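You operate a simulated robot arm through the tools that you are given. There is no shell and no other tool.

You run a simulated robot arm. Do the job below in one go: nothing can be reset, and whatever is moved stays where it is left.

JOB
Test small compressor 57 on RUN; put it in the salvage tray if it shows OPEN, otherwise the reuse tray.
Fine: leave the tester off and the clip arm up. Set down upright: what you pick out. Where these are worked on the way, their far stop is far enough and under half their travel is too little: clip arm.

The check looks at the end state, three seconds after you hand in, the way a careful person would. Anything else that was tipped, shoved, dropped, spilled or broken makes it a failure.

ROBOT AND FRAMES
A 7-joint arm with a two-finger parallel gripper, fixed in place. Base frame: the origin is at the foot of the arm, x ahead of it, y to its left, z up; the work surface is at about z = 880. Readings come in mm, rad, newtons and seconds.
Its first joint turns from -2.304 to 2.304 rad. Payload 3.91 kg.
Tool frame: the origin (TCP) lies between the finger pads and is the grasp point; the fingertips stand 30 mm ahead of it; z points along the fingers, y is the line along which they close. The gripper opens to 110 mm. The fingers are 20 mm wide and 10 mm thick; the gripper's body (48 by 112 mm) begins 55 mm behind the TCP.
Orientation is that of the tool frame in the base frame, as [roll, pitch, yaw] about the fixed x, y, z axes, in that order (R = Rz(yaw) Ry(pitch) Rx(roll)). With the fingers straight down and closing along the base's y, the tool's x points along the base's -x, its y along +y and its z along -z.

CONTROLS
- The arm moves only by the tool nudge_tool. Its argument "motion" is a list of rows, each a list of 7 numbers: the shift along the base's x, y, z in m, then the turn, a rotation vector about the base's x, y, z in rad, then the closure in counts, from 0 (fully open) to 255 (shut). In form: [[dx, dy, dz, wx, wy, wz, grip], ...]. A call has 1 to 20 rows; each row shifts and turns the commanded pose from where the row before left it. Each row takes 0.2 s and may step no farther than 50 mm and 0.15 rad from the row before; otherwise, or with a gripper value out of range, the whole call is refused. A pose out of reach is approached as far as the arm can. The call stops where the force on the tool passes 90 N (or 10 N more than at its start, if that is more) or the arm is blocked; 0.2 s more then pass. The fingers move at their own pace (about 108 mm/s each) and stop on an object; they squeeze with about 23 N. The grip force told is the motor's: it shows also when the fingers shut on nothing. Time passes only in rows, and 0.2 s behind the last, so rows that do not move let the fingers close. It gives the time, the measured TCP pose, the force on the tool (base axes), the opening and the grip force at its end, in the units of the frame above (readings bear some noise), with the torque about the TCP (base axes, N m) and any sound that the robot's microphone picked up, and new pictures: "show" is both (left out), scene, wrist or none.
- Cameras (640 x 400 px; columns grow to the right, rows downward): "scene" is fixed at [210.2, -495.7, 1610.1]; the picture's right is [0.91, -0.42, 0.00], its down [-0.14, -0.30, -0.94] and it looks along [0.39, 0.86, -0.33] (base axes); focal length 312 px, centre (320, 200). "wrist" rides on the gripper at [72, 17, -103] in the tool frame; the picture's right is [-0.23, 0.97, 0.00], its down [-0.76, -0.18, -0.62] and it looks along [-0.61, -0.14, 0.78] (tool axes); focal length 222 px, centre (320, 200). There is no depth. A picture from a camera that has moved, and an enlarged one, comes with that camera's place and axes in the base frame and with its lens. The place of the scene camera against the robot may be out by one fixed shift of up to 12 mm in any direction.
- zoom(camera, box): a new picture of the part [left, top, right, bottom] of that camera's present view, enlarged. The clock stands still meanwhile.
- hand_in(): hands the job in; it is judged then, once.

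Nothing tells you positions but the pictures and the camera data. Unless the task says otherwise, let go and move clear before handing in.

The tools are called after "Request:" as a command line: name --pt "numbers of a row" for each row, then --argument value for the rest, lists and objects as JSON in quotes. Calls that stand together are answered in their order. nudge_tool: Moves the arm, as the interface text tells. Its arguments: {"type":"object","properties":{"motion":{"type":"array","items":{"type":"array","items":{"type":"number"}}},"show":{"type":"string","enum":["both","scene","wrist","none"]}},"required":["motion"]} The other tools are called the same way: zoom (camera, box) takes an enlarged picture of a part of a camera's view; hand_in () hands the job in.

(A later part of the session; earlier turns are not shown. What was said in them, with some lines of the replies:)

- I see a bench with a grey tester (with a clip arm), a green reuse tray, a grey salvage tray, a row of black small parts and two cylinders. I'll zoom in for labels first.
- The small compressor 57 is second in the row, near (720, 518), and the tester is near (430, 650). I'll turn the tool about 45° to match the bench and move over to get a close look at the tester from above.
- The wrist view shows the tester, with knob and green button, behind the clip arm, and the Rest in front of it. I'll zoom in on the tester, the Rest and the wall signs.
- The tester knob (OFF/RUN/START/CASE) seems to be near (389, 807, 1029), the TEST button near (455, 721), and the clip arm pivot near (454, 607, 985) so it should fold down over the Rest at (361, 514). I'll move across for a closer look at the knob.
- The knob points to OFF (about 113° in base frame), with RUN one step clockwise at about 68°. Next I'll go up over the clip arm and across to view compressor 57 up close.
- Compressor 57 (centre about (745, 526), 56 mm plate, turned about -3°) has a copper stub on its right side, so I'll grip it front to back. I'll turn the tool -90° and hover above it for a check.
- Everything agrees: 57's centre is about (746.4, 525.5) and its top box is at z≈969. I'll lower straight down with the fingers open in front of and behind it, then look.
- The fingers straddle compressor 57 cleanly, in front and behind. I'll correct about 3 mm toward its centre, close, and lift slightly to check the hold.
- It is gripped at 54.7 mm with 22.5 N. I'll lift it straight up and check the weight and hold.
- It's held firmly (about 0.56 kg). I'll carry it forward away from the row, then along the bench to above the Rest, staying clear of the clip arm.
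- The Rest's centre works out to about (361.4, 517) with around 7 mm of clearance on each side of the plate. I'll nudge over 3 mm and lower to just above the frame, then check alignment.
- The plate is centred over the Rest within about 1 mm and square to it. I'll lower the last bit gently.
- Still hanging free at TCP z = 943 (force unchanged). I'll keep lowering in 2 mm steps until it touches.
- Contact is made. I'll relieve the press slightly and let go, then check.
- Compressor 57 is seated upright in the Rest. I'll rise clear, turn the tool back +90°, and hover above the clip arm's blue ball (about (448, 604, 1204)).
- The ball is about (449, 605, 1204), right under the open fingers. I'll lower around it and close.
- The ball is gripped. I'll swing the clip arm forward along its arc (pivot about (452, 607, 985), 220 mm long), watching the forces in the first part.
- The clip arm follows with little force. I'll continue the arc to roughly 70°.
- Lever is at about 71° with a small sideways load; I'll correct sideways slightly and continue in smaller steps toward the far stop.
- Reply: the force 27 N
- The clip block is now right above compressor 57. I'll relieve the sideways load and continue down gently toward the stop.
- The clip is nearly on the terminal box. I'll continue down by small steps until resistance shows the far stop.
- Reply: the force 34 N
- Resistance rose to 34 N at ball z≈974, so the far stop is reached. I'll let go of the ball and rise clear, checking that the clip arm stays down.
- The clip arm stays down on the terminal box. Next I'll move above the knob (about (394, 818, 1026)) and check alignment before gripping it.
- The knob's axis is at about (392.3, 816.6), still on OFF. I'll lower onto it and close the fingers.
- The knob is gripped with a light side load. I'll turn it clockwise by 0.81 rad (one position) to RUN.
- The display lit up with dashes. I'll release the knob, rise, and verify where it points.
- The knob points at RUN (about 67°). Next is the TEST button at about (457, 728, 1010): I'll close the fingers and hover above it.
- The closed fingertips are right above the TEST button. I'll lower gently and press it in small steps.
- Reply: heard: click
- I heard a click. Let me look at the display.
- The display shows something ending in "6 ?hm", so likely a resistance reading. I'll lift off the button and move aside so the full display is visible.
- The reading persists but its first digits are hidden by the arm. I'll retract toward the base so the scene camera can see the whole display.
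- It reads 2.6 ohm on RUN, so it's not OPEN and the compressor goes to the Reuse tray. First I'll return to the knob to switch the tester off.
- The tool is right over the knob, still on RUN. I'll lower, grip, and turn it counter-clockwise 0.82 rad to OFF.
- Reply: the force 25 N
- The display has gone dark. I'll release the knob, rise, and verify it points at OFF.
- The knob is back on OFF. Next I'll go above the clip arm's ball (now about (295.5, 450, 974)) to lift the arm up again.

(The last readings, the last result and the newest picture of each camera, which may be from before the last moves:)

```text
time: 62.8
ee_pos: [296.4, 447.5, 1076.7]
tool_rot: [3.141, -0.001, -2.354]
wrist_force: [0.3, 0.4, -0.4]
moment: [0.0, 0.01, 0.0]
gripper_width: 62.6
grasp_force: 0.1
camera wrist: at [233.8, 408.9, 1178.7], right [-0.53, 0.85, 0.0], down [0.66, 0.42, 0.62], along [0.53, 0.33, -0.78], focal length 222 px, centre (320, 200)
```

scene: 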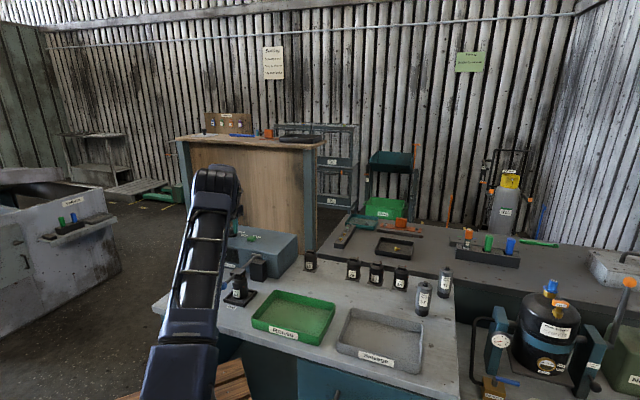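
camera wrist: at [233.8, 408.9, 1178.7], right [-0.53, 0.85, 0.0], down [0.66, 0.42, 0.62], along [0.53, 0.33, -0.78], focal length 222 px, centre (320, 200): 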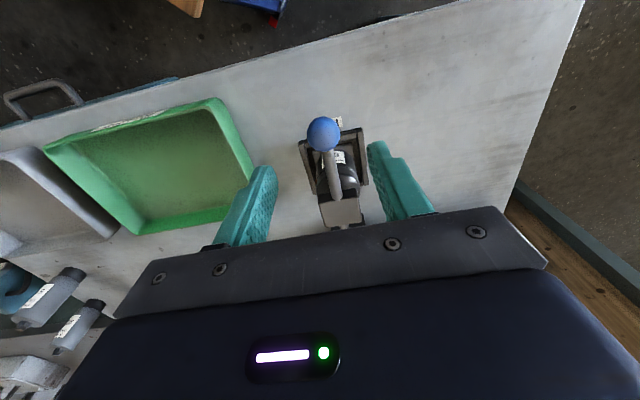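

The ball sits about (298.5, 453, 984). I'll center on it, lower and grip it again.

Request:
nudge_tool --pt "0.002 0.005 -0.035 0 0 0 110" --pt "0 0 -0.035 0 0 0 110" --pt "0 0 -0.023 0 0 0 110" --pt "0 0 0 0 0 0 150" --pt "0 0 0 0 0 0 255" --pt "0 0 0 0 0 0 255" --pt "0 0 0 0 0 0 255" --show "both"

Request:
zoom --camera "wrist" --box '[230, 60, 430, 240]'

Request:
zoom --camera "scene" --box '[200, 215, 300, 315]'

```text
time: 64.4
ee_pos: [298.5, 454.7, 985.9]
tool_rot: [3.141, 0.0, -2.351]
wrist_force: [-5.1, 7.9, -2.1]
moment: [-0.27, 0.17, -0.02]
gripper_width: 29.1
grasp_force: 45.4
camera wrist: at [235.6, 414.0, 1087.8], right [-0.53, 0.85, 0.0], down [0.66, 0.42, 0.62], along [0.53, 0.33, -0.78], focal length 222 px, centre (320, 200)
```

scene: 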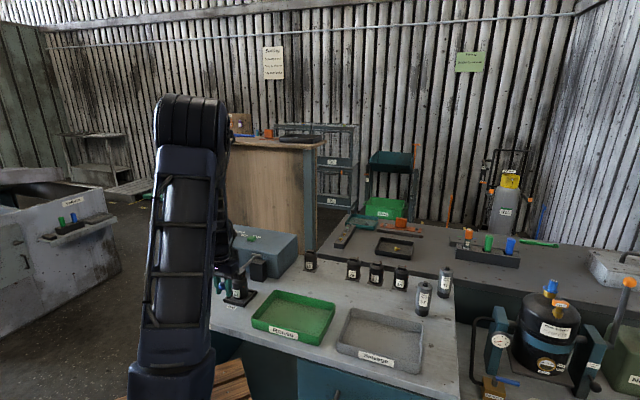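
wrist: 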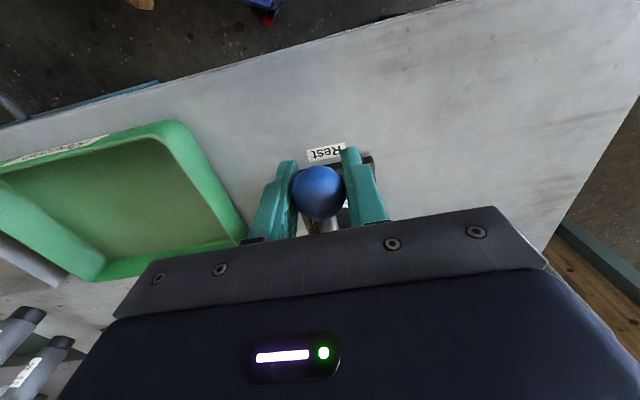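

```text
2.22 times, centred on (330, 150) of wrist
camera zoom: at [235.6, 414.0, 1087.8], right [-0.53, 0.85, 0.0], down [0.66, 0.42, 0.62], along [0.53, 0.33, -0.78], focal length 494 px, centre (298, 311)
```

zoom: 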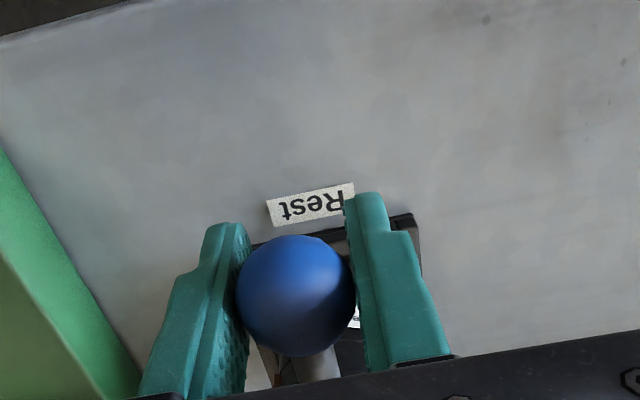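

```text
4.00 times, centred on (250, 265) of scene
camera zoom: at [210.2, -495.7, 1610.1], right [0.91, -0.42, 0.0], down [-0.14, -0.3, -0.94], along [0.39, 0.86, -0.33], focal length 1250 px, centre (600, -60)
```

zoom: 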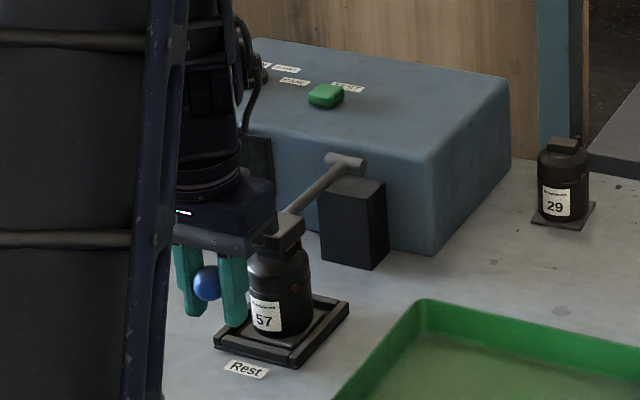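

The ball is centred in the grip. I'll swing the clip arm back up along its arc, first part carefully.

Request:
nudge_tool --pt "0.0004 0.0008 0.0095 0 0 0 255" --pt "0.0004 0.0004 0.0095 0 0 0 255" --pt "0.0009 0.0009 0.0095 0 0 0 255" --pt "0.0009 0.0009 0.0095 0 0 0 255" --pt "0.0029 0.0029 0.0187 0 0 0 255" --pt "0.0041 0.0041 0.0182 0 0 0 255" --pt "0 0 0 0 0 0 255" --show "scene"

Request:
zoom --camera "scene" --box '[200, 215, 300, 315]'

```text
time: 66.0
ee_pos: [308.5, 464.3, 1062.1]
tool_rot: [-3.141, -0.001, -2.353]
wrist_force: [7.3, 4.0, -6.4]
moment: [-0.39, 0.43, -0.04]
gripper_width: 28.9
grasp_force: 44.8
```

scene: 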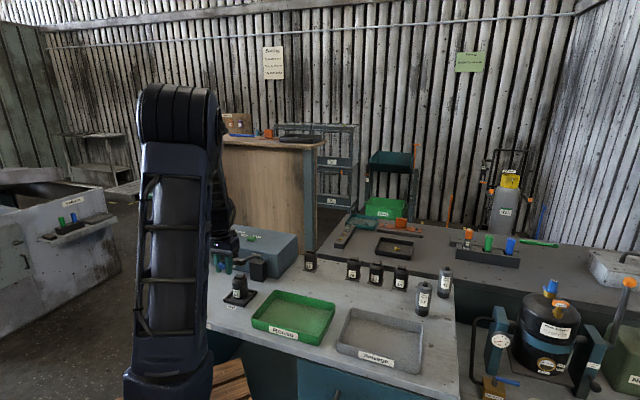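

```text
4.00 times, centred on (250, 265) of scene
camera zoom: at [210.2, -495.7, 1610.1], right [0.91, -0.42, 0.0], down [-0.14, -0.3, -0.94], along [0.39, 0.86, -0.33], focal length 1250 px, centre (600, -60)
```

zoom: 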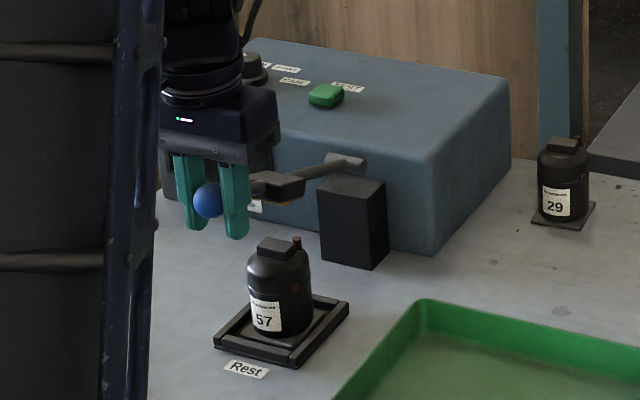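

The clip arm lifts off cleanly and the compressor stays put. I'll continue the arc up to near vertical.

Request:
nudge_tool --pt "0.0051 0.0053 0.0177 0 0 0 255" --pt "0.0061 0.0063 0.017 0 0 0 255" --pt "0.0072 0.0074 0.0161 0 0 0 255" --pt "0.0082 0.0084 0.0152 0 0 0 255" --pt "0.0091 0.0093 0.0141 0 0 0 255" --pt "0.0099 0.0101 0.013 0 0 0 255" --pt "0.0106 0.0108 0.0117 0 0 0 255" --pt "0.0113 0.0115 0.0103 0 0 0 255" --pt "0.0119 0.0121 0.0088 0 0 0 255" --pt "0.0124 0.0126 0.0073 0 0 0 255" --pt "0.0128 0.013 0.0058 0 0 0 255" --pt "0 0 0 0 0 0 255" --show "both"

```text
time: 68.6
ee_pos: [411.4, 572.1, 1197.9]
tool_rot: [3.14, 0.0, -2.35]
wrist_force: [-0.5, 0.7, 0.3]
moment: [-0.04, -0.03, -0.01]
gripper_width: 0.0
grasp_force: 37.9
camera wrist: at [348.9, 531.3, 1300.8], right [-0.53, 0.85, 0.0], down [0.66, 0.42, 0.62], along [0.53, 0.33, -0.78], focal length 222 px, centre (320, 200)
```

scene: 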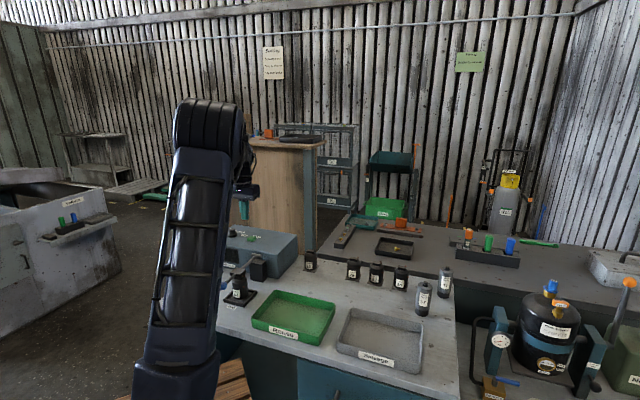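
wrist: 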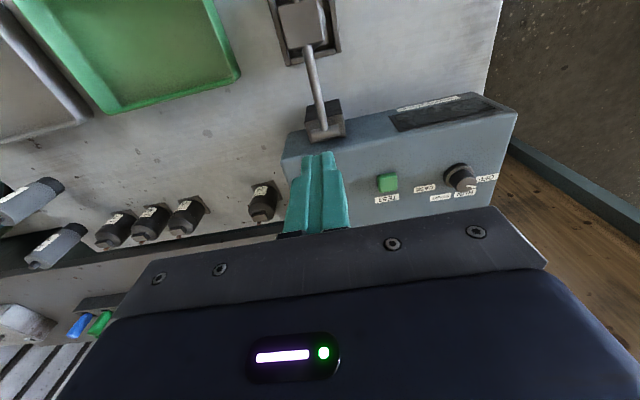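

The ball slipped out of the grip and the clip arm went back down. I'll check the compressor and clip arm state before retrying.

Request:
zoom --camera "scene" --box '[200, 215, 300, 315]'

Request:
zoom --camera "wrist" --box '[240, 0, 400, 150]'

```text
4.00 times, centred on (250, 265) of scene
camera zoom: at [210.2, -495.7, 1610.1], right [0.91, -0.42, 0.0], down [-0.14, -0.3, -0.94], along [0.39, 0.86, -0.33], focal length 1250 px, centre (600, -60)
```

zoom: 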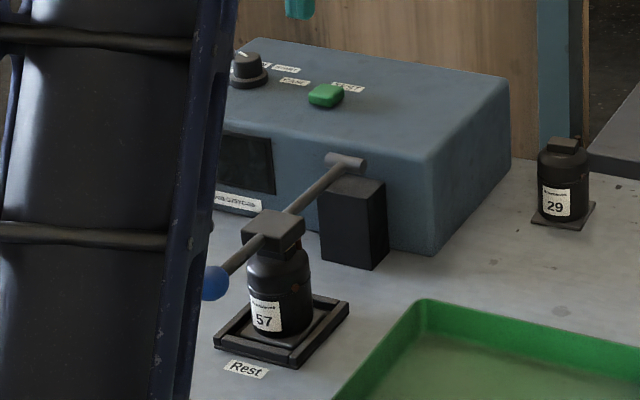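

```text
2.67 times, centred on (320, 75) of wrist
camera zoom: at [348.9, 531.3, 1300.8], right [-0.53, 0.85, 0.0], down [0.66, 0.42, 0.62], along [0.53, 0.33, -0.78], focal length 592 px, centre (320, 533)
```

zoom: 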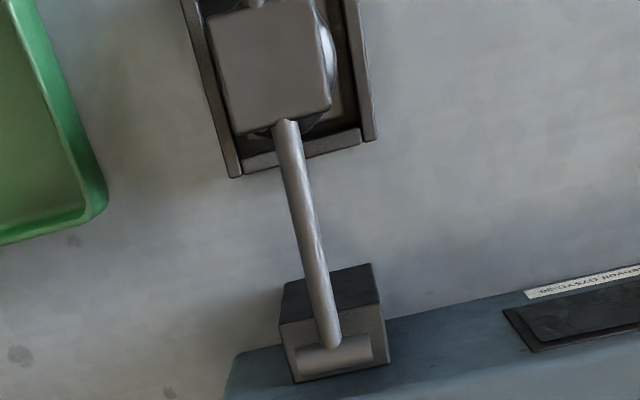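

The clip arm is back down on the terminal box, and compressor 57 is still upright and in place. By triangulation the ball is at (297, 452, 991.5), so I'll re-centre on that and grip again.

Request:
nudge_tool --pt "-0.0286 -0.03 0 0 0 0 110" --pt "-0.0286 -0.03 0 0 0 0 110" --pt "-0.0286 -0.03 -0.02 0 0 0 110" --pt "-0.0286 -0.03 -0.025 0 0 0 110" --pt "0 0 -0.04 0 0 0 110" --pt "0 0 -0.03 0 0 0 110" --pt "0 0 0 0 0 0 110" --show "wrist"

Request:
zoom --camera "wrist" --box '[230, 60, 430, 240]'

```text
time: 70.2
ee_pos: [299.9, 450.6, 1081.5]
tool_rot: [3.142, 0.001, -2.351]
wrist_force: [-0.5, 0.3, 0.0]
moment: [0.0, 0.01, 0.01]
gripper_width: 62.5
grasp_force: 0.1
camera wrist: at [236.2, 410.6, 1183.2], right [-0.53, 0.85, 0.0], down [0.66, 0.42, 0.62], along [0.53, 0.33, -0.78], focal length 222 px, centre (320, 200)
```

wrist: 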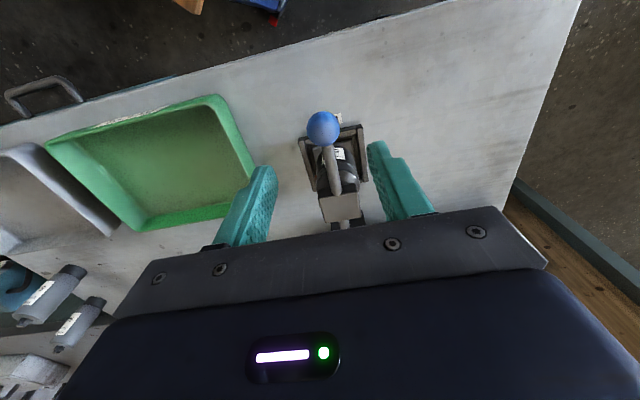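

```text
2.22 times, centred on (330, 150) of wrist
camera zoom: at [236.2, 410.6, 1183.2], right [-0.53, 0.85, 0.0], down [0.66, 0.42, 0.62], along [0.53, 0.33, -0.78], focal length 494 px, centre (298, 311)
```

zoom: 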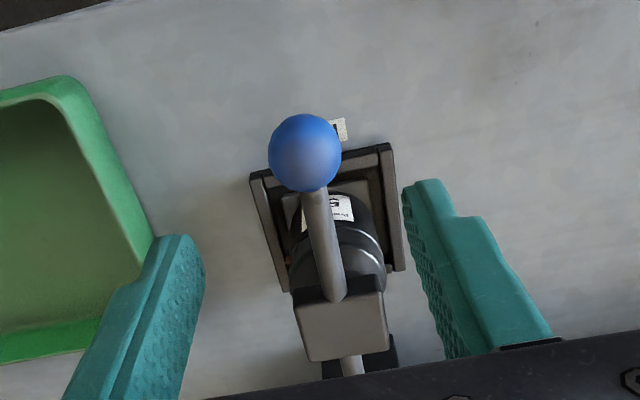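

Request:
nudge_tool --pt "-0.0032 0.0017 -0.035 0 0 0 110" --pt "0 0 -0.035 0 0 0 110" --pt "0 0 -0.02 0 0 0 110" --pt "0 0 0 0 0 0 150" --pt "0 0 0 0 0 0 255" --pt "0 0 0 0 0 0 255" --pt "0 0 0 0 0 0 255" --show "wrist"

Request:
zoom --camera "wrist" --box '[230, 60, 430, 240]'

```text
time: 71.8
ee_pos: [297.5, 453.6, 990.3]
tool_rot: [-3.141, -0.003, -2.354]
wrist_force: [21.1, -23.6, -0.4]
moment: [-0.14, 0.11, -0.02]
gripper_width: 29.2
grasp_force: 44.8
camera wrist: at [234.0, 412.9, 1093.3], right [-0.53, 0.85, 0.0], down [0.66, 0.42, 0.62], along [0.53, 0.33, -0.78], focal length 222 px, centre (320, 200)
```

wrist: 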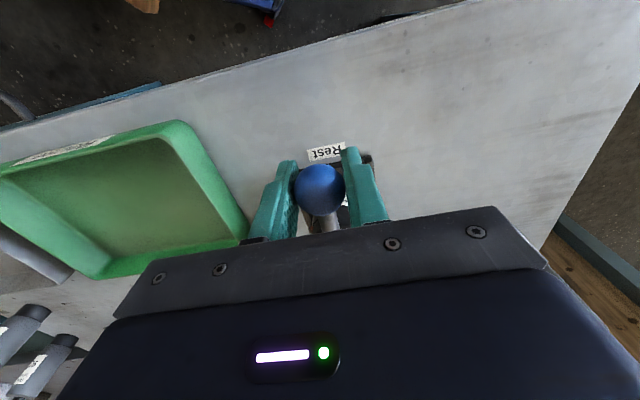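

```text
2.22 times, centred on (330, 150) of wrist
camera zoom: at [234.0, 412.9, 1093.3], right [-0.53, 0.85, 0.0], down [0.66, 0.42, 0.62], along [0.53, 0.33, -0.78], focal length 494 px, centre (298, 311)
```

zoom: 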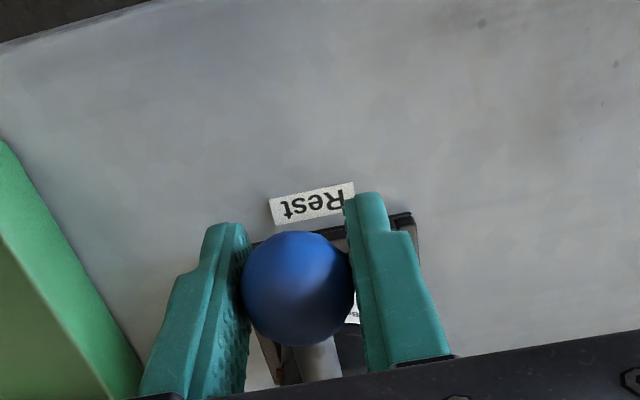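

The ball is centred, but there's a 32 N sideways load, which likely caused the earlier slip. I'll shift sideways to zero it before lifting.

Request:
nudge_tool --pt "0.0011 -0.0011 0 0 0 0 255" --pt "0 0 0 0 0 0 255" --show "none"

```text
time: 72.4
ee_pos: [297.4, 452.6, 990.8]
tool_rot: [3.14, 0.0, -2.353]
wrist_force: [18.7, -9.2, -6.4]
moment: [-0.72, 0.76, -0.01]
gripper_width: 29.1
grasp_force: 45.3
```

Request:
nudge_tool --pt "0.0007 -0.0007 0 0 0 0 255" --pt "0.0003 0.0003 0.0095 0 0 0 255" --pt "0.0003 0.0003 0.0095 0 0 0 255" --pt "0 0 0 0 0 0 255" --show "none"

```text
time: 73.4
ee_pos: [297.8, 452.8, 1009.8]
tool_rot: [3.142, -0.001, -2.351]
wrist_force: [-3.7, 4.2, -3.2]
moment: [-0.29, 0.35, 0.06]
gripper_width: 29.0
grasp_force: 45.5
```

Side force is now nearly zero. I'll continue the lift in short stages, checking the loads each time.

Request:
nudge_tool --pt "0.0009 0.0009 0.0095 0 0 0 255" --pt "0.0009 0.0009 0.0095 0 0 0 255" --pt "0.0015 0.0015 0.0093 0 0 0 255" --pt "0.0015 0.0015 0.0093 0 0 0 255" --pt "0.002 0.002 0.0091 0 0 0 255" --pt "0.002 0.002 0.0091 0 0 0 255" --pt "0 0 0 0 0 0 255" --show "none"

```text
time: 75.0
ee_pos: [306.3, 461.2, 1067.6]
tool_rot: [3.141, 0.001, -2.351]
wrist_force: [-15.1, 14.2, -3.4]
moment: [-0.56, 0.75, -0.05]
gripper_width: 28.9
grasp_force: 45.1
```

Request:
nudge_tool --pt "0.0019 0.0033 0.0089 0 0 0 255" --pt "0.0026 0.0026 0.0088 0 0 0 255" --pt "0.0031 0.0031 0.0085 0 0 0 255" --pt "0.0031 0.0031 0.0085 0 0 0 255" --pt "0 0 0 0 0 0 255" --show "none"

```text
time: 76.2
ee_pos: [318.0, 472.5, 1102.8]
tool_rot: [3.141, 0.001, -2.354]
wrist_force: [2.2, -4.6, -6.3]
moment: [-0.83, 0.7, -0.02]
gripper_width: 29.1
grasp_force: 45.0
```

Request:
nudge_tool --pt "0.0036 0.0036 0.0081 0 0 0 255" --pt "0.0037 0.0037 0.008 0 0 0 255" --pt "0.0041 0.0041 0.0076 0 0 0 255" --pt "0.0042 0.0042 0.0076 0 0 0 255" --pt "0 0 0 0 0 0 255" --show "none"

```text
time: 77.4
ee_pos: [333.6, 489.2, 1133.1]
tool_rot: [-3.141, 0.0, -2.355]
wrist_force: [8.0, -15.5, -3.3]
moment: [-0.94, 0.74, -0.03]
gripper_width: 29.5
grasp_force: 44.9
```

Request:
nudge_tool --pt "0.0051 0.0041 0.0071 0 0 0 255" --pt "0.0046 0.0046 0.007 0 0 0 255" --pt "0.005 0.005 0.0065 0 0 0 255" --pt "0.005 0.005 0.0065 0 0 0 255" --pt "0 0 0 0 0 0 255" --show "both"

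```text
time: 78.6
ee_pos: [351.8, 508.2, 1159.8]
tool_rot: [3.141, 0.001, -2.353]
wrist_force: [1.9, -10.4, -3.1]
moment: [-0.97, 0.91, 0.03]
gripper_width: 29.7
grasp_force: 44.7
camera wrist: at [288.7, 467.2, 1262.7], right [-0.53, 0.85, 0.0], down [0.66, 0.42, 0.62], along [0.53, 0.33, -0.78], focal length 222 px, centre (320, 200)
```

scene: 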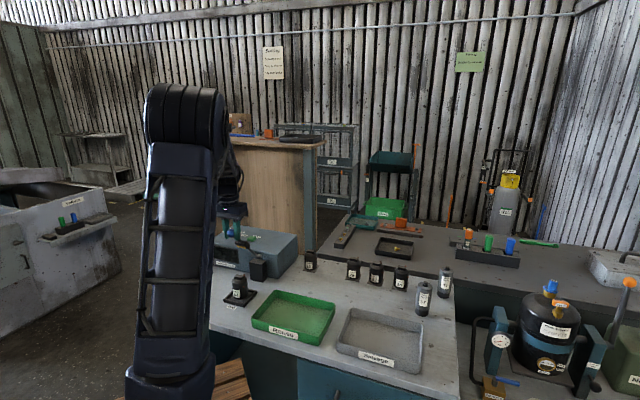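
wrist: 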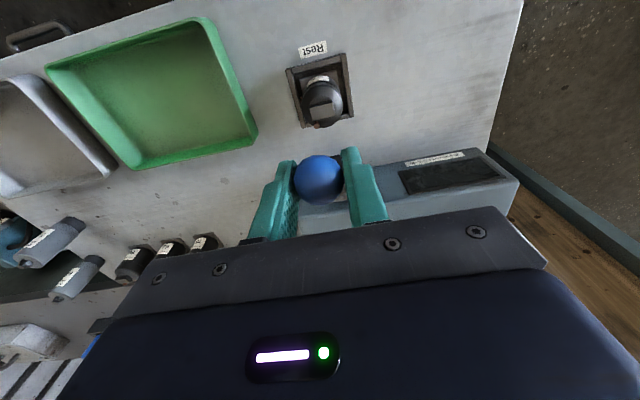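

Loads are small and the lever is past halfway (about 42° from vertical), with the ball lagging slightly in the pads. I'll do the remaining arc a bit faster to limit creep.

Request:
nudge_tool --pt "0.0145 0.0139 0.0147 0 0 0 255" --pt "0.0153 0.0153 0.0124 0 0 0 255" --pt "0.0163 0.0163 0.0098 0 0 0 255" --pt "0.0168 0.0168 0.0072 0 0 0 255" --pt "0.0174 0.0174 0.0045 0 0 0 255" --pt "0.0163 0.0163 0.0016 0 0 0 255" --pt "0 0 0 0 0 0 255" --show "both"

```text
time: 80.2
ee_pos: [446.9, 603.2, 1212.0]
tool_rot: [3.141, 0.0, -2.35]
wrist_force: [-16.2, 12.7, 0.1]
moment: [-0.23, 0.41, -0.15]
gripper_width: 29.2
grasp_force: 45.0
camera wrist: at [384.4, 562.7, 1314.4], right [-0.53, 0.85, 0.0], down [0.66, 0.42, 0.62], along [0.53, 0.33, -0.78], focal length 222 px, centre (320, 200)
```

scene: 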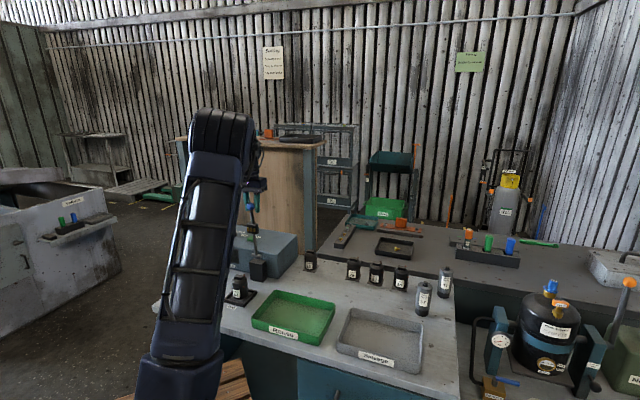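
wrist: 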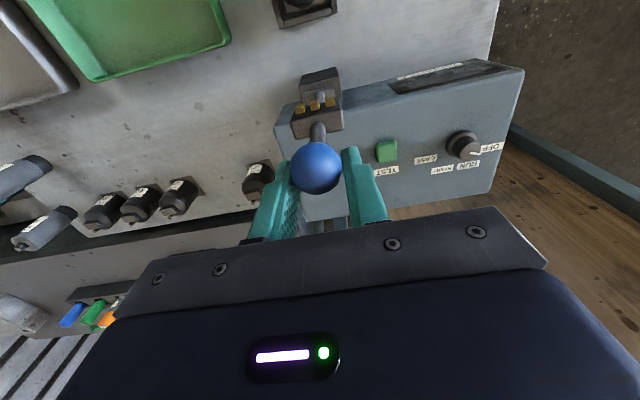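

The lever is about 3–4° short of its original upright position. I'll push it the remaining ~13 mm back and ease the side load.

Request:
nudge_tool --pt "0.0039 0.0053 0 0 0 0 255" --pt "0.0046 0.0046 -0.001 0 0 0 255" --pt "0 0 0 0 0 0 255" --show "both"

Request:
zoom --camera "wrist" --box '[230, 40, 430, 220]'

Request:
zoom --camera "scene" --box '[200, 185, 300, 315]'

```text
time: 81.0
ee_pos: [456.5, 613.4, 1210.9]
tool_rot: [-3.142, 0.004, -2.353]
wrist_force: [-14.0, 9.0, 21.7]
moment: [-0.2, 0.29, -0.12]
gripper_width: 29.2
grasp_force: 44.8
camera wrist: at [394.0, 572.4, 1313.9], right [-0.53, 0.85, 0.0], down [0.66, 0.41, 0.63], along [0.53, 0.33, -0.78], focal length 222 px, centre (320, 200)
```

scene: 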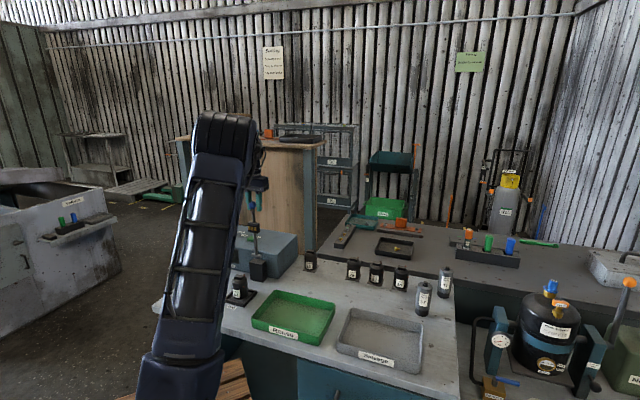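
wrist: 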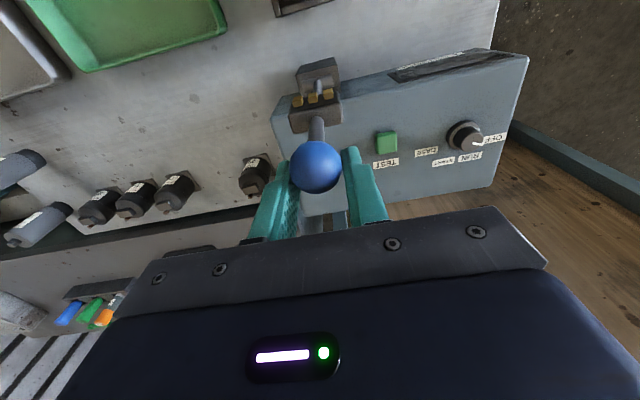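

```text
2.22 times, centred on (330, 130) of wrist
camera zoom: at [394.0, 572.4, 1313.9], right [-0.53, 0.85, 0.0], down [0.66, 0.41, 0.63], along [0.53, 0.33, -0.78], focal length 494 px, centre (298, 356)
```

zoom: 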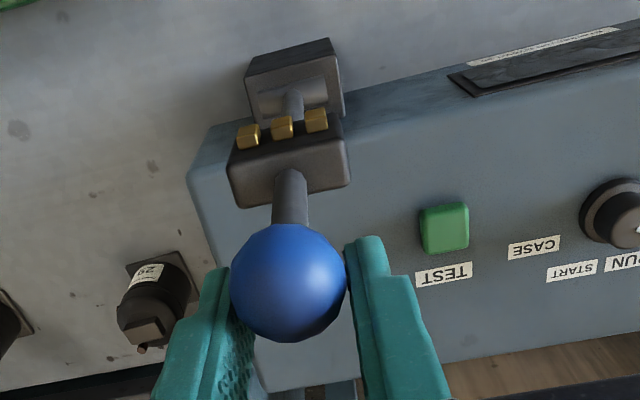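

```text
3.08 times, centred on (250, 250) of scene
camera zoom: at [210.2, -495.7, 1610.1], right [0.91, -0.42, 0.0], down [-0.14, -0.3, -0.94], along [0.39, 0.86, -0.33], focal length 962 px, centre (535, 46)
```

zoom: 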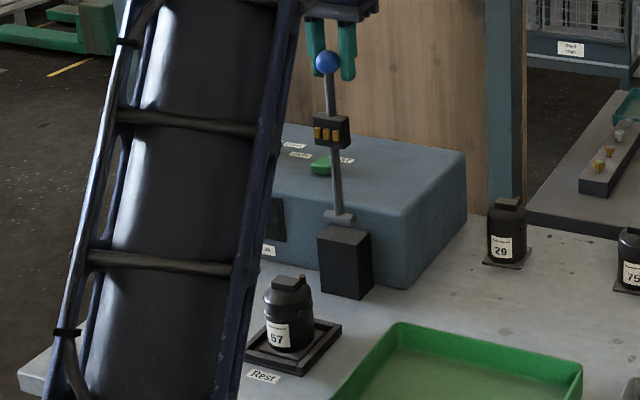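

The ball is back at its original upright spot (about (447.5, 603, 1208)). I'll release and rise, and check that the clip arm stays up.

Request:
nudge_tool --pt "0 0 0 0 0 0 200" --pt "0 0 0 0 0 0 110" --pt "0 0 0 0 0 0 60" --pt "0 0 0 0 0 0 60" --pt "0 0 0.045 0 0 0 60" --pt "0 0 0.045 0 0 0 60" --pt "0 0 0 0 0 0 60" --show "both"

Request:
zoom --camera "scene" --box '[200, 185, 300, 315]'

Request:
zoom --camera "wrist" --box '[250, 0, 410, 170]'

```text
time: 82.6
ee_pos: [456.3, 611.7, 1302.0]
tool_rot: [3.141, -0.001, -2.353]
wrist_force: [-0.4, -0.9, 0.6]
moment: [0.04, 0.03, -0.01]
gripper_width: 84.2
grasp_force: 0.1
camera wrist: at [393.3, 572.6, 1404.0], right [-0.53, 0.85, 0.0], down [0.66, 0.42, 0.62], along [0.53, 0.33, -0.78], focal length 222 px, centre (320, 200)
```

scene: 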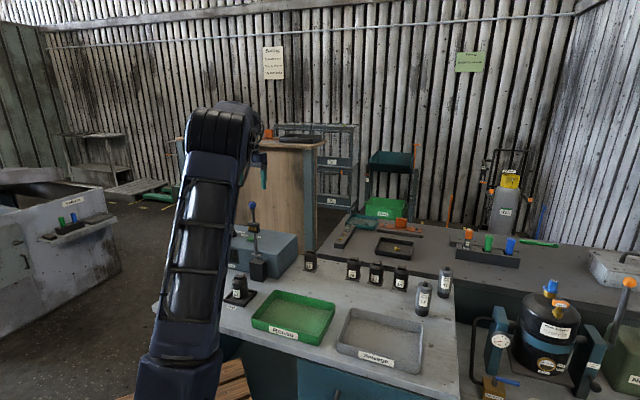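
wrist: 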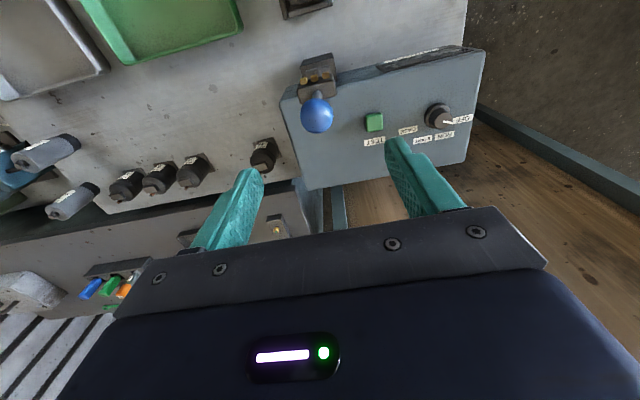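

```text
3.08 times, centred on (250, 250) of scene
camera zoom: at [210.2, -495.7, 1610.1], right [0.91, -0.42, 0.0], down [-0.14, -0.3, -0.94], along [0.39, 0.86, -0.33], focal length 962 px, centre (535, 46)
```

zoom: 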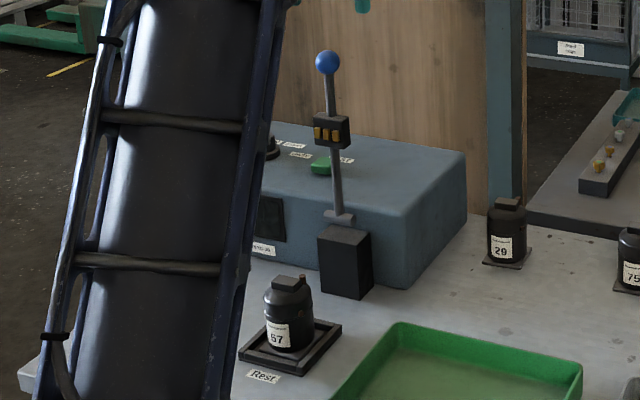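

```text
2.35 times, centred on (330, 85) of wrist
camera zoom: at [393.3, 572.6, 1404.0], right [-0.53, 0.85, 0.0], down [0.66, 0.42, 0.62], along [0.53, 0.33, -0.78], focal length 523 px, centre (296, 471)
```

zoom: 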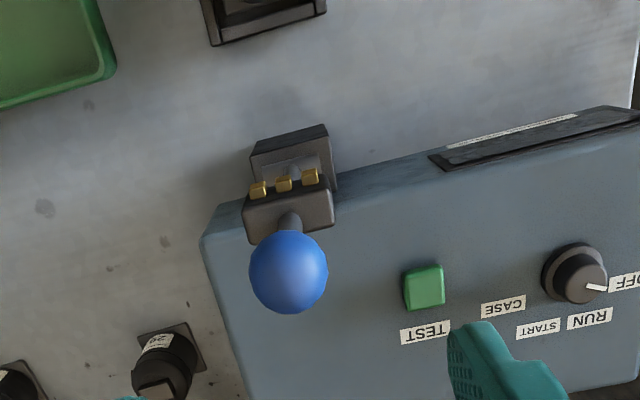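

The clip arm stays fully up, in exactly its original position, and the knob is on OFF. Now I'll return over compressor 57 in the Rest with the tool turned -90° for the front-to-back grip.

Request:
nudge_tool --pt "-0.0087 -0.0087 0 0 0 -0.1425 20" --pt "-0.0087 -0.0087 0 0 0 -0.1425 20" --pt "-0.0087 -0.0087 0 0 0 -0.1425 20" --pt "-0.0087 -0.0087 0 0 0 -0.1425 20" --pt "-0.0087 -0.0087 0 0 0 -0.1425 20" --pt "-0.0087 -0.0087 0 0 0 -0.1425 20" --pt "-0.0087 -0.0087 0 0 0 -0.1425 20" --pt "-0.0087 -0.0087 0 0 0 -0.1425 20" --pt "-0.0087 -0.0087 0 0 0 -0.1425 20" --pt "-0.0087 -0.0087 0 0 0 -0.1425 20" --pt "-0.0087 -0.0087 0 0 0 -0.1425 20" --pt "0 0 -0.045 0 0 0 20" --pt "0 0 -0.045 0 0 0 20" --pt "0 0 -0.045 0 0 0 20" --pt "0 0 -0.045 0 0 0 20" --pt "0 0 0 0 0 0 20" --show "wrist"

Request:
zoom --camera "wrist" --box '[240, 20, 400, 140]'

```text
time: 86.0
ee_pos: [361.0, 518.6, 1118.1]
tool_rot: [3.141, -0.001, 2.363]
wrist_force: [0.1, -0.1, -0.5]
moment: [0.05, 0.01, -0.01]
gripper_width: 101.5
grasp_force: 0.1
camera wrist: at [321.1, 580.5, 1220.7], right [0.84, 0.53, 0.0], down [0.42, -0.66, 0.62], along [0.33, -0.53, -0.78], focal length 222 px, centre (320, 200)
```

wrist: 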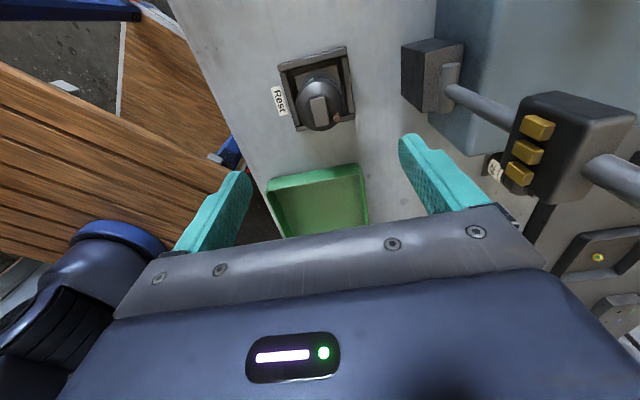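

```text
3.33 times, centred on (320, 80) of wrist
camera zoom: at [321.1, 580.5, 1220.7], right [0.84, 0.53, 0.0], down [0.42, -0.66, 0.62], along [0.33, -0.53, -0.78], focal length 740 px, centre (320, 600)
```

zoom: 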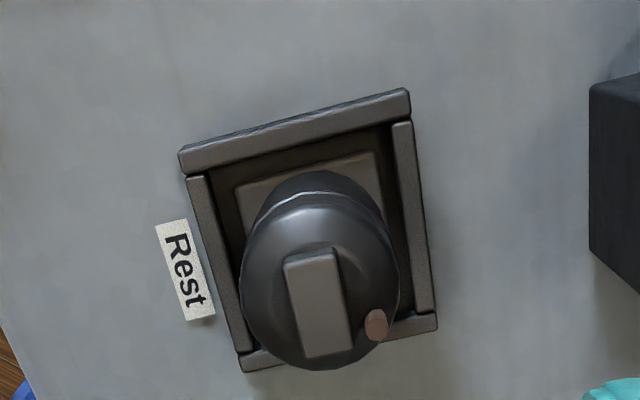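

Compressor 57 still sits centred in the Rest at about (361.2, 517). I'll lower and grip it.

Request:
nudge_tool --pt "0.0002 -0.0015 -0.045 0 0 0 20" --pt "0 0 -0.045 0 0 0 20" --pt "0 0 -0.045 0 0 0 20" --pt "0 0 -0.041 0 0 0 20" --pt "0 0 0 0 0 0 20" --pt "0 0 0 0 0 0 120" --pt "0 0 0 0 0 0 255" --pt "0 0 0 0 0 0 255" --pt "0 0 0 0 0 0 255" --pt "0 0 0 0 0 0 255" --show "wrist"

```text
time: 88.2
ee_pos: [362.2, 518.2, 943.8]
tool_rot: [3.142, 0.001, 2.365]
wrist_force: [0.1, 0.0, 0.6]
moment: [0.06, 0.01, 0.02]
gripper_width: 54.6
grasp_force: 23.1
camera wrist: at [322.3, 579.9, 1046.8], right [0.84, 0.53, 0.0], down [0.42, -0.66, 0.62], along [0.33, -0.53, -0.78], focal length 222 px, centre (320, 200)
```

wrist: 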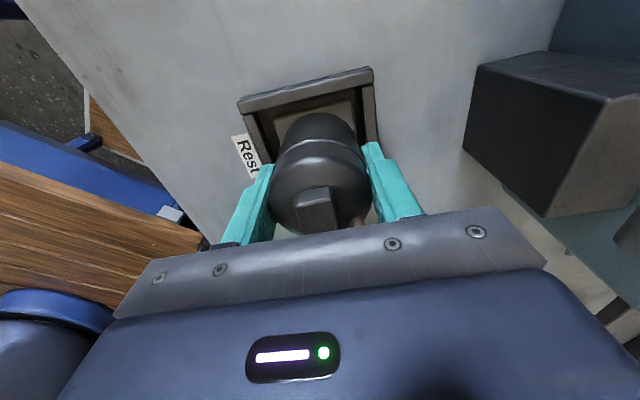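

It's gripped. I'll lift it out of the Rest and carry it over the Reuse tray's centre (about (502, 321)).

Request:
nudge_tool --pt "0 0 0.015 0 0 0 255" --pt "0 0 0.025 0 0 0 255" --pt "0 0 0.04 0 0 0 255" --pt "0 0 0.035 0 0 0 255" --pt "0.0233 -0.0329 0 0 0 0 255" --pt "0.0233 -0.0329 0 0 0 0 255" --pt "0.0233 -0.0329 0 0 0 0 255" --pt "0.0233 -0.0329 0 0 0 0 255" --pt "0.0233 -0.0329 0 0 0 0 255" --pt "0.0233 -0.0329 0 0 0 0 255" --pt "0 0 0 0 0 0 255" --show "both"

Request:
zoom --camera "scene" --box '[220, 220, 400, 360]'

```text
time: 90.6
ee_pos: [500.8, 318.7, 1058.0]
tool_rot: [3.139, 0.0, 2.364]
wrist_force: [-0.1, -0.4, -5.3]
moment: [-0.03, 0.01, -0.04]
gripper_width: 54.3
grasp_force: 23.0
camera wrist: at [461.3, 381.2, 1161.3], right [0.84, 0.54, 0.0], down [0.42, -0.66, 0.62], along [0.33, -0.53, -0.78], focal length 222 px, centre (320, 200)
```

scene: 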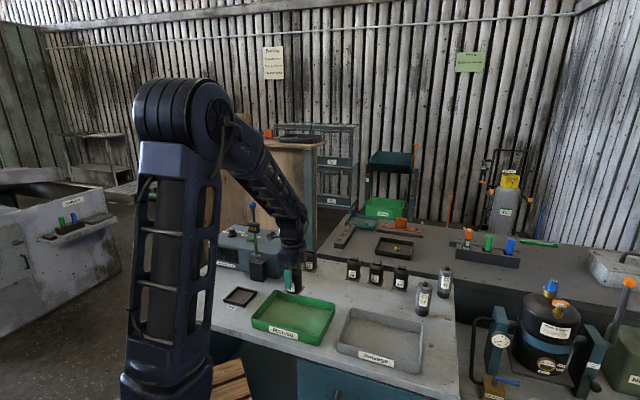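
wrist: 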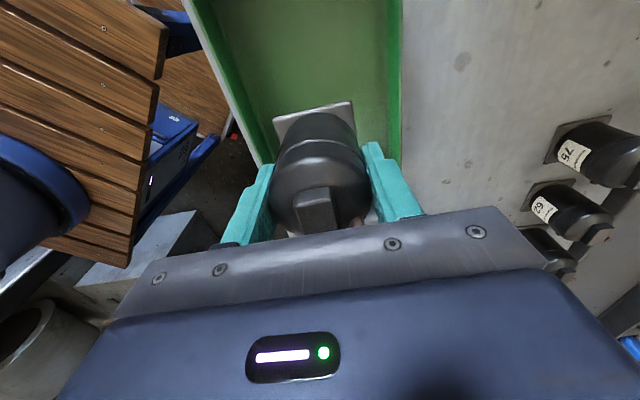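

```text
2.86 times, centred on (310, 290) of scene
camera zoom: at [210.2, -495.7, 1610.1], right [0.91, -0.42, 0.0], down [-0.14, -0.3, -0.94], along [0.39, 0.86, -0.33], focal length 893 px, centre (349, -57)
```

zoom: 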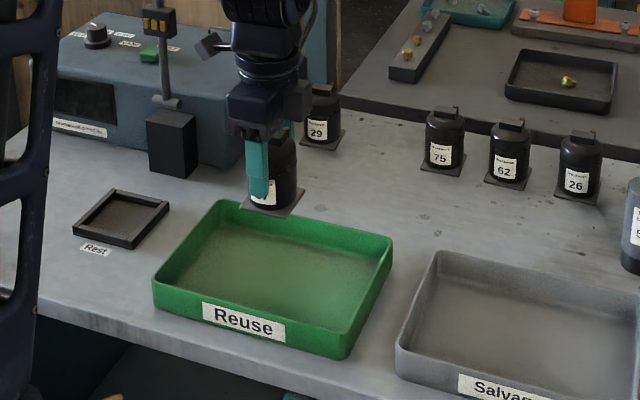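

The compressor hangs centred over the Reuse tray. I'll lower it to just above the tray floor, then go in small steps.

Request:
nudge_tool --pt "0.002 0.002 -0.03 0 0 0 255" --pt "0 0 -0.03 0 0 0 255" --pt "0 0 -0.025 0 0 0 255" --pt "0 0 -0.015 0 0 0 255" --pt "0 0 -0.006 0 0 0 255" --pt "0 0 0 0 0 0 255" --show "wrist"

```text
time: 92.0
ee_pos: [503.6, 320.4, 953.0]
tool_rot: [-3.14, 0.001, 2.365]
wrist_force: [-0.2, 0.0, -5.7]
moment: [0.02, 0.0, -0.01]
gripper_width: 54.4
grasp_force: 22.8
camera wrist: at [463.4, 382.3, 1054.8], right [0.84, 0.53, 0.0], down [0.42, -0.66, 0.62], along [0.33, -0.53, -0.78], focal length 222 px, centre (320, 200)
```

wrist: 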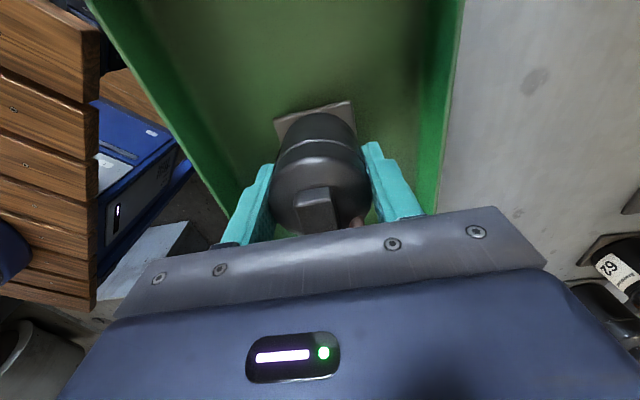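

Request:
nudge_tool --pt "0 0 -0.003 0 0 0 255" --pt "0 0 -0.003 0 0 0 255" --pt "0 0 0 0 0 0 255" --show "none"

```text
time: 92.8
ee_pos: [503.0, 318.8, 946.5]
tool_rot: [3.141, 0.0, 2.364]
wrist_force: [-0.3, -0.9, -5.5]
moment: [0.05, 0.03, -0.01]
gripper_width: 54.7
grasp_force: 23.4
```

Still hanging free at z = 946.5; continuing in 2 mm steps until it touches.

Request:
nudge_tool --pt "0 0 -0.002 0 0 0 255" --pt "0 0 0 0 0 0 255" --show "none"

```text
time: 93.4
ee_pos: [502.7, 320.2, 944.9]
tool_rot: [-3.141, 0.001, 2.365]
wrist_force: [0.0, 0.2, -4.9]
moment: [0.02, 0.0, 0.0]
gripper_width: 54.5
grasp_force: 23.2
```

Request:
nudge_tool --pt "0 0 -0.0015 0 0 0 255" --pt "0 0 0 0 0 0 255" --show "none"

```text
time: 94.0
ee_pos: [503.9, 319.6, 943.1]
tool_rot: [3.14, -0.001, 2.365]
wrist_force: [-2.1, -0.7, 18.1]
moment: [-0.4, 0.37, -0.14]
gripper_width: 54.4
grasp_force: 23.4
```

It's on the tray floor (+18 N). I'll ease off slightly, open the fingers, and rise straight up.

Request:
nudge_tool --pt "0 0 0.001 0 0 0 255" --pt "0 0 0 0 0 0 200" --pt "0 0 0 0 0 0 80" --pt "0 0 0 0 0 0 60" --pt "0 0 0 0 0 0 60" --pt "0 0 0.03 0 0 0 60" --pt "0 0 0.045 0 0 0 60" --pt "0 0 0.045 0 0 0 60" --pt "0 0 0.045 0 0 0 60" --pt "0 0 0.045 0 0 0 60" --pt "0 0 0 0 0 0 60" --show "both"

Request:
zoom --camera "scene" --box '[220, 220, 400, 360]'

Request:
zoom --camera "wrist" --box '[230, 0, 410, 180]'

```text
time: 96.4
ee_pos: [504.5, 319.0, 1155.0]
tool_rot: [-3.141, 0.001, 2.365]
wrist_force: [0.7, 0.2, -0.5]
moment: [0.03, 0.02, -0.01]
gripper_width: 84.2
grasp_force: 0.0
camera wrist: at [464.2, 381.8, 1257.0], right [0.84, 0.53, 0.0], down [0.42, -0.66, 0.62], along [0.33, -0.53, -0.78], focal length 222 px, centre (320, 200)
```

scene: 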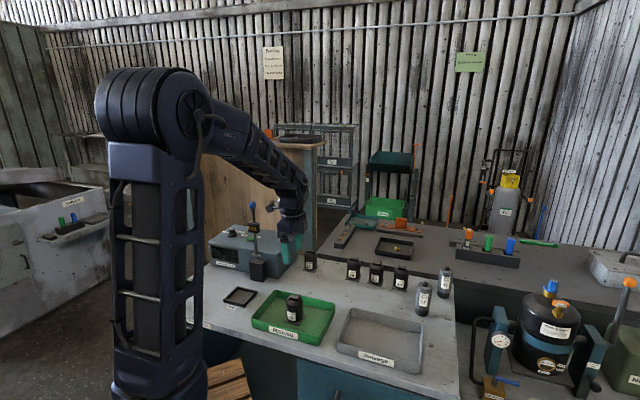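
wrist: 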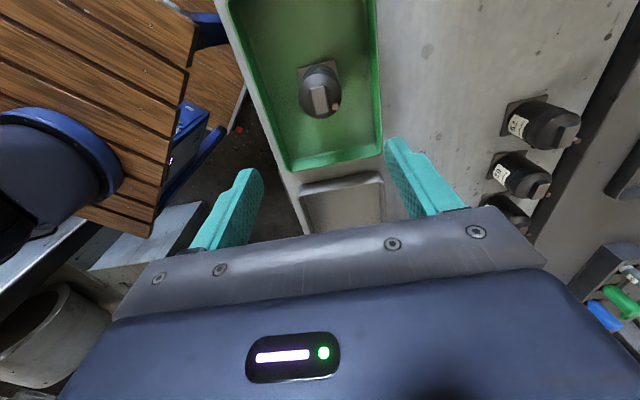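

```text
2.86 times, centred on (310, 290) of scene
camera zoom: at [210.2, -495.7, 1610.1], right [0.91, -0.42, 0.0], down [-0.14, -0.3, -0.94], along [0.39, 0.86, -0.33], focal length 893 px, centre (349, -57)
```

zoom: 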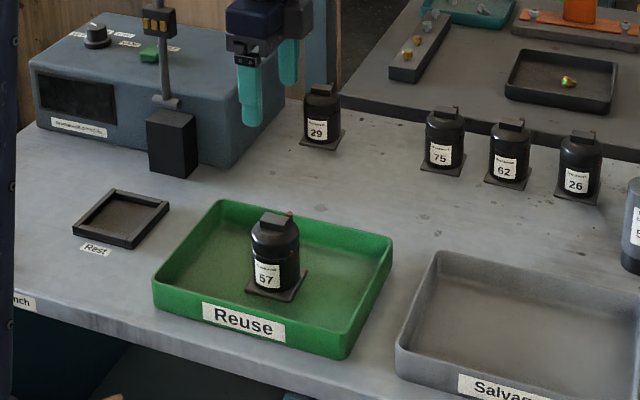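

```text
2.22 times, centred on (320, 90) of wrist
camera zoom: at [464.2, 381.8, 1257.0], right [0.84, 0.53, 0.0], down [0.42, -0.66, 0.62], along [0.33, -0.53, -0.78], focal length 494 px, centre (320, 444)
```

zoom: 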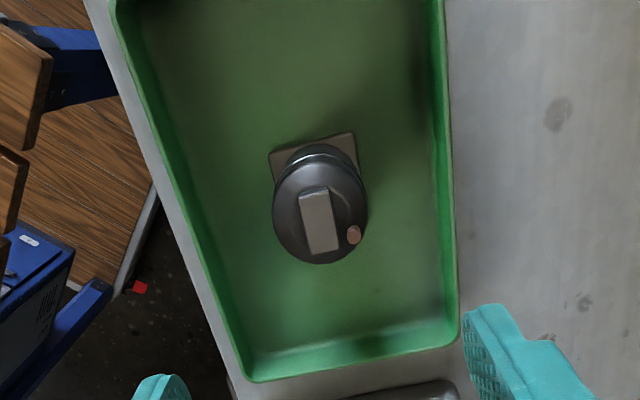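

Compressor 57 stands upright in the Reuse tray. I'll do a last check of the tester, clip arm and the small bench label, after moving higher and clear.

Request:
nudge_tool --pt "0 0 0.045 0 0 0 60" --pt "0 0 0.045 0 0 0 60" --pt "0 0 0.045 0 0 0 60" --pt "0 0 0 0 0 0 60" --show "scene"

Request:
zoom --camera "scene" --box '[200, 190, 290, 290]'

Request:
zoom --camera "scene" --box '[190, 305, 230, 340]'

Request:
zoom --camera "scene" --box '[220, 240, 480, 380]'

```text
time: 97.4
ee_pos: [500.6, 320.6, 1290.0]
tool_rot: [-3.141, 0.0, 2.364]
wrist_force: [0.7, 0.4, 0.7]
moment: [0.03, -0.01, 0.0]
gripper_width: 84.2
grasp_force: 0.0
```

scene: 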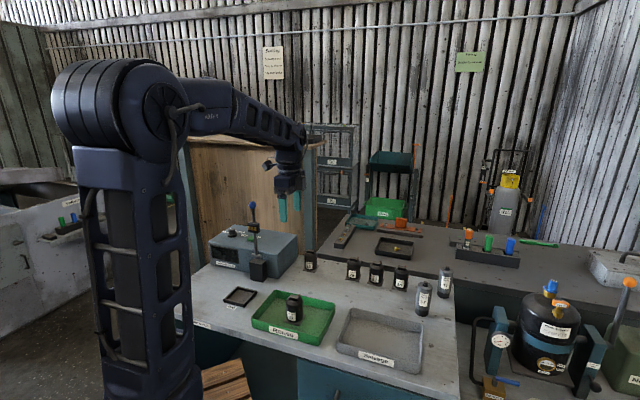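

```text
4.00 times, centred on (245, 240) of scene
camera zoom: at [210.2, -495.7, 1610.1], right [0.91, -0.42, 0.0], down [-0.14, -0.3, -0.94], along [0.39, 0.86, -0.33], focal length 1250 px, centre (620, 40)
```

zoom: 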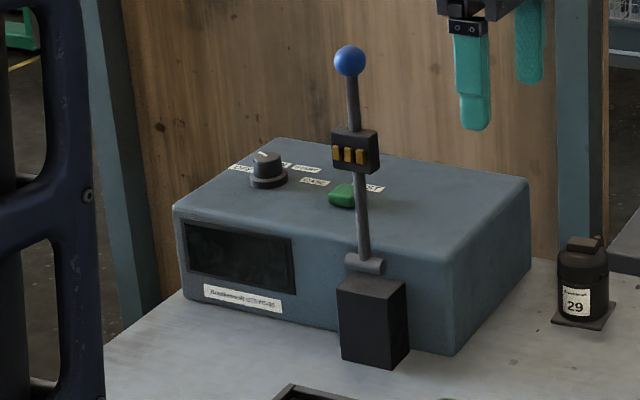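

```text
11.43 times, centred on (210, 322) of scene
camera zoom: at [210.2, -495.7, 1610.1], right [0.91, -0.42, 0.0], down [-0.14, -0.3, -0.94], along [0.39, 0.86, -0.33], focal length 3572 px, centre (1577, -1200)
```

zoom: 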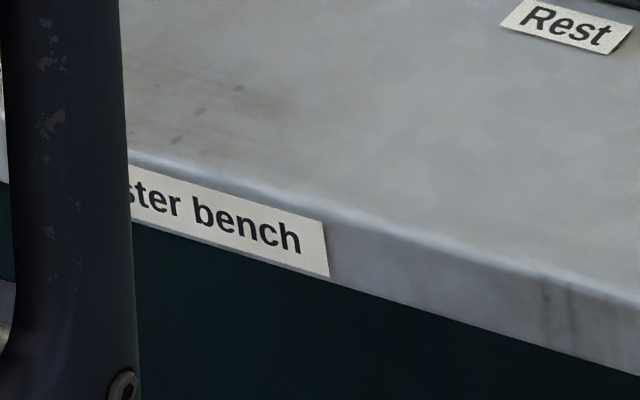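

```text
2.46 times, centred on (350, 310) of scene
camera zoom: at [210.2, -495.7, 1610.1], right [0.91, -0.42, 0.0], down [-0.14, -0.3, -0.94], along [0.39, 0.86, -0.33], focal length 769 px, centre (246, -71)
```

zoom: 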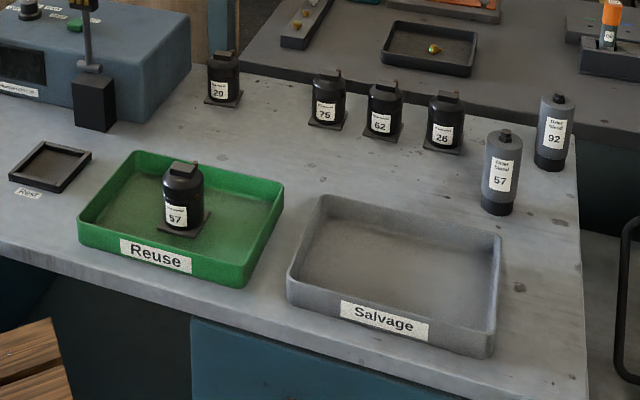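

The tester is off with its display dark, the knob points at OFF and the clip arm is fully up. Compressor 57 read 2.6 ohm on RUN, so it stands upright in the Reuse tray, nothing else has moved and the gripper is clear. I'm handing in.

Request:
hand_in

```text
The job is handed in.
```

I tested small compressor 57 on RUN. It read 2.6 ohm, not OPEN, so I put it in the Reuse tray, and the job is handed in.

- **Compressor 57:** it is standing upright near the middle of the Reuse tray.
- **Tester:** the knob is back on OFF and the display is dark.
- **Clip arm:** it is fully up, in the same position it started in.
- **Slip on the way:** on my first try at raising the clip arm, its ball slipped out of the gripper and the arm dropped back onto compressor 57. The compressor stayed upright and in place in the Rest, and I saw no damage. The second try raised the arm fully.
- **Everything else:** the other compressors, the two driers and the Salvage tray look untouched, and the gripper is empty and clear.
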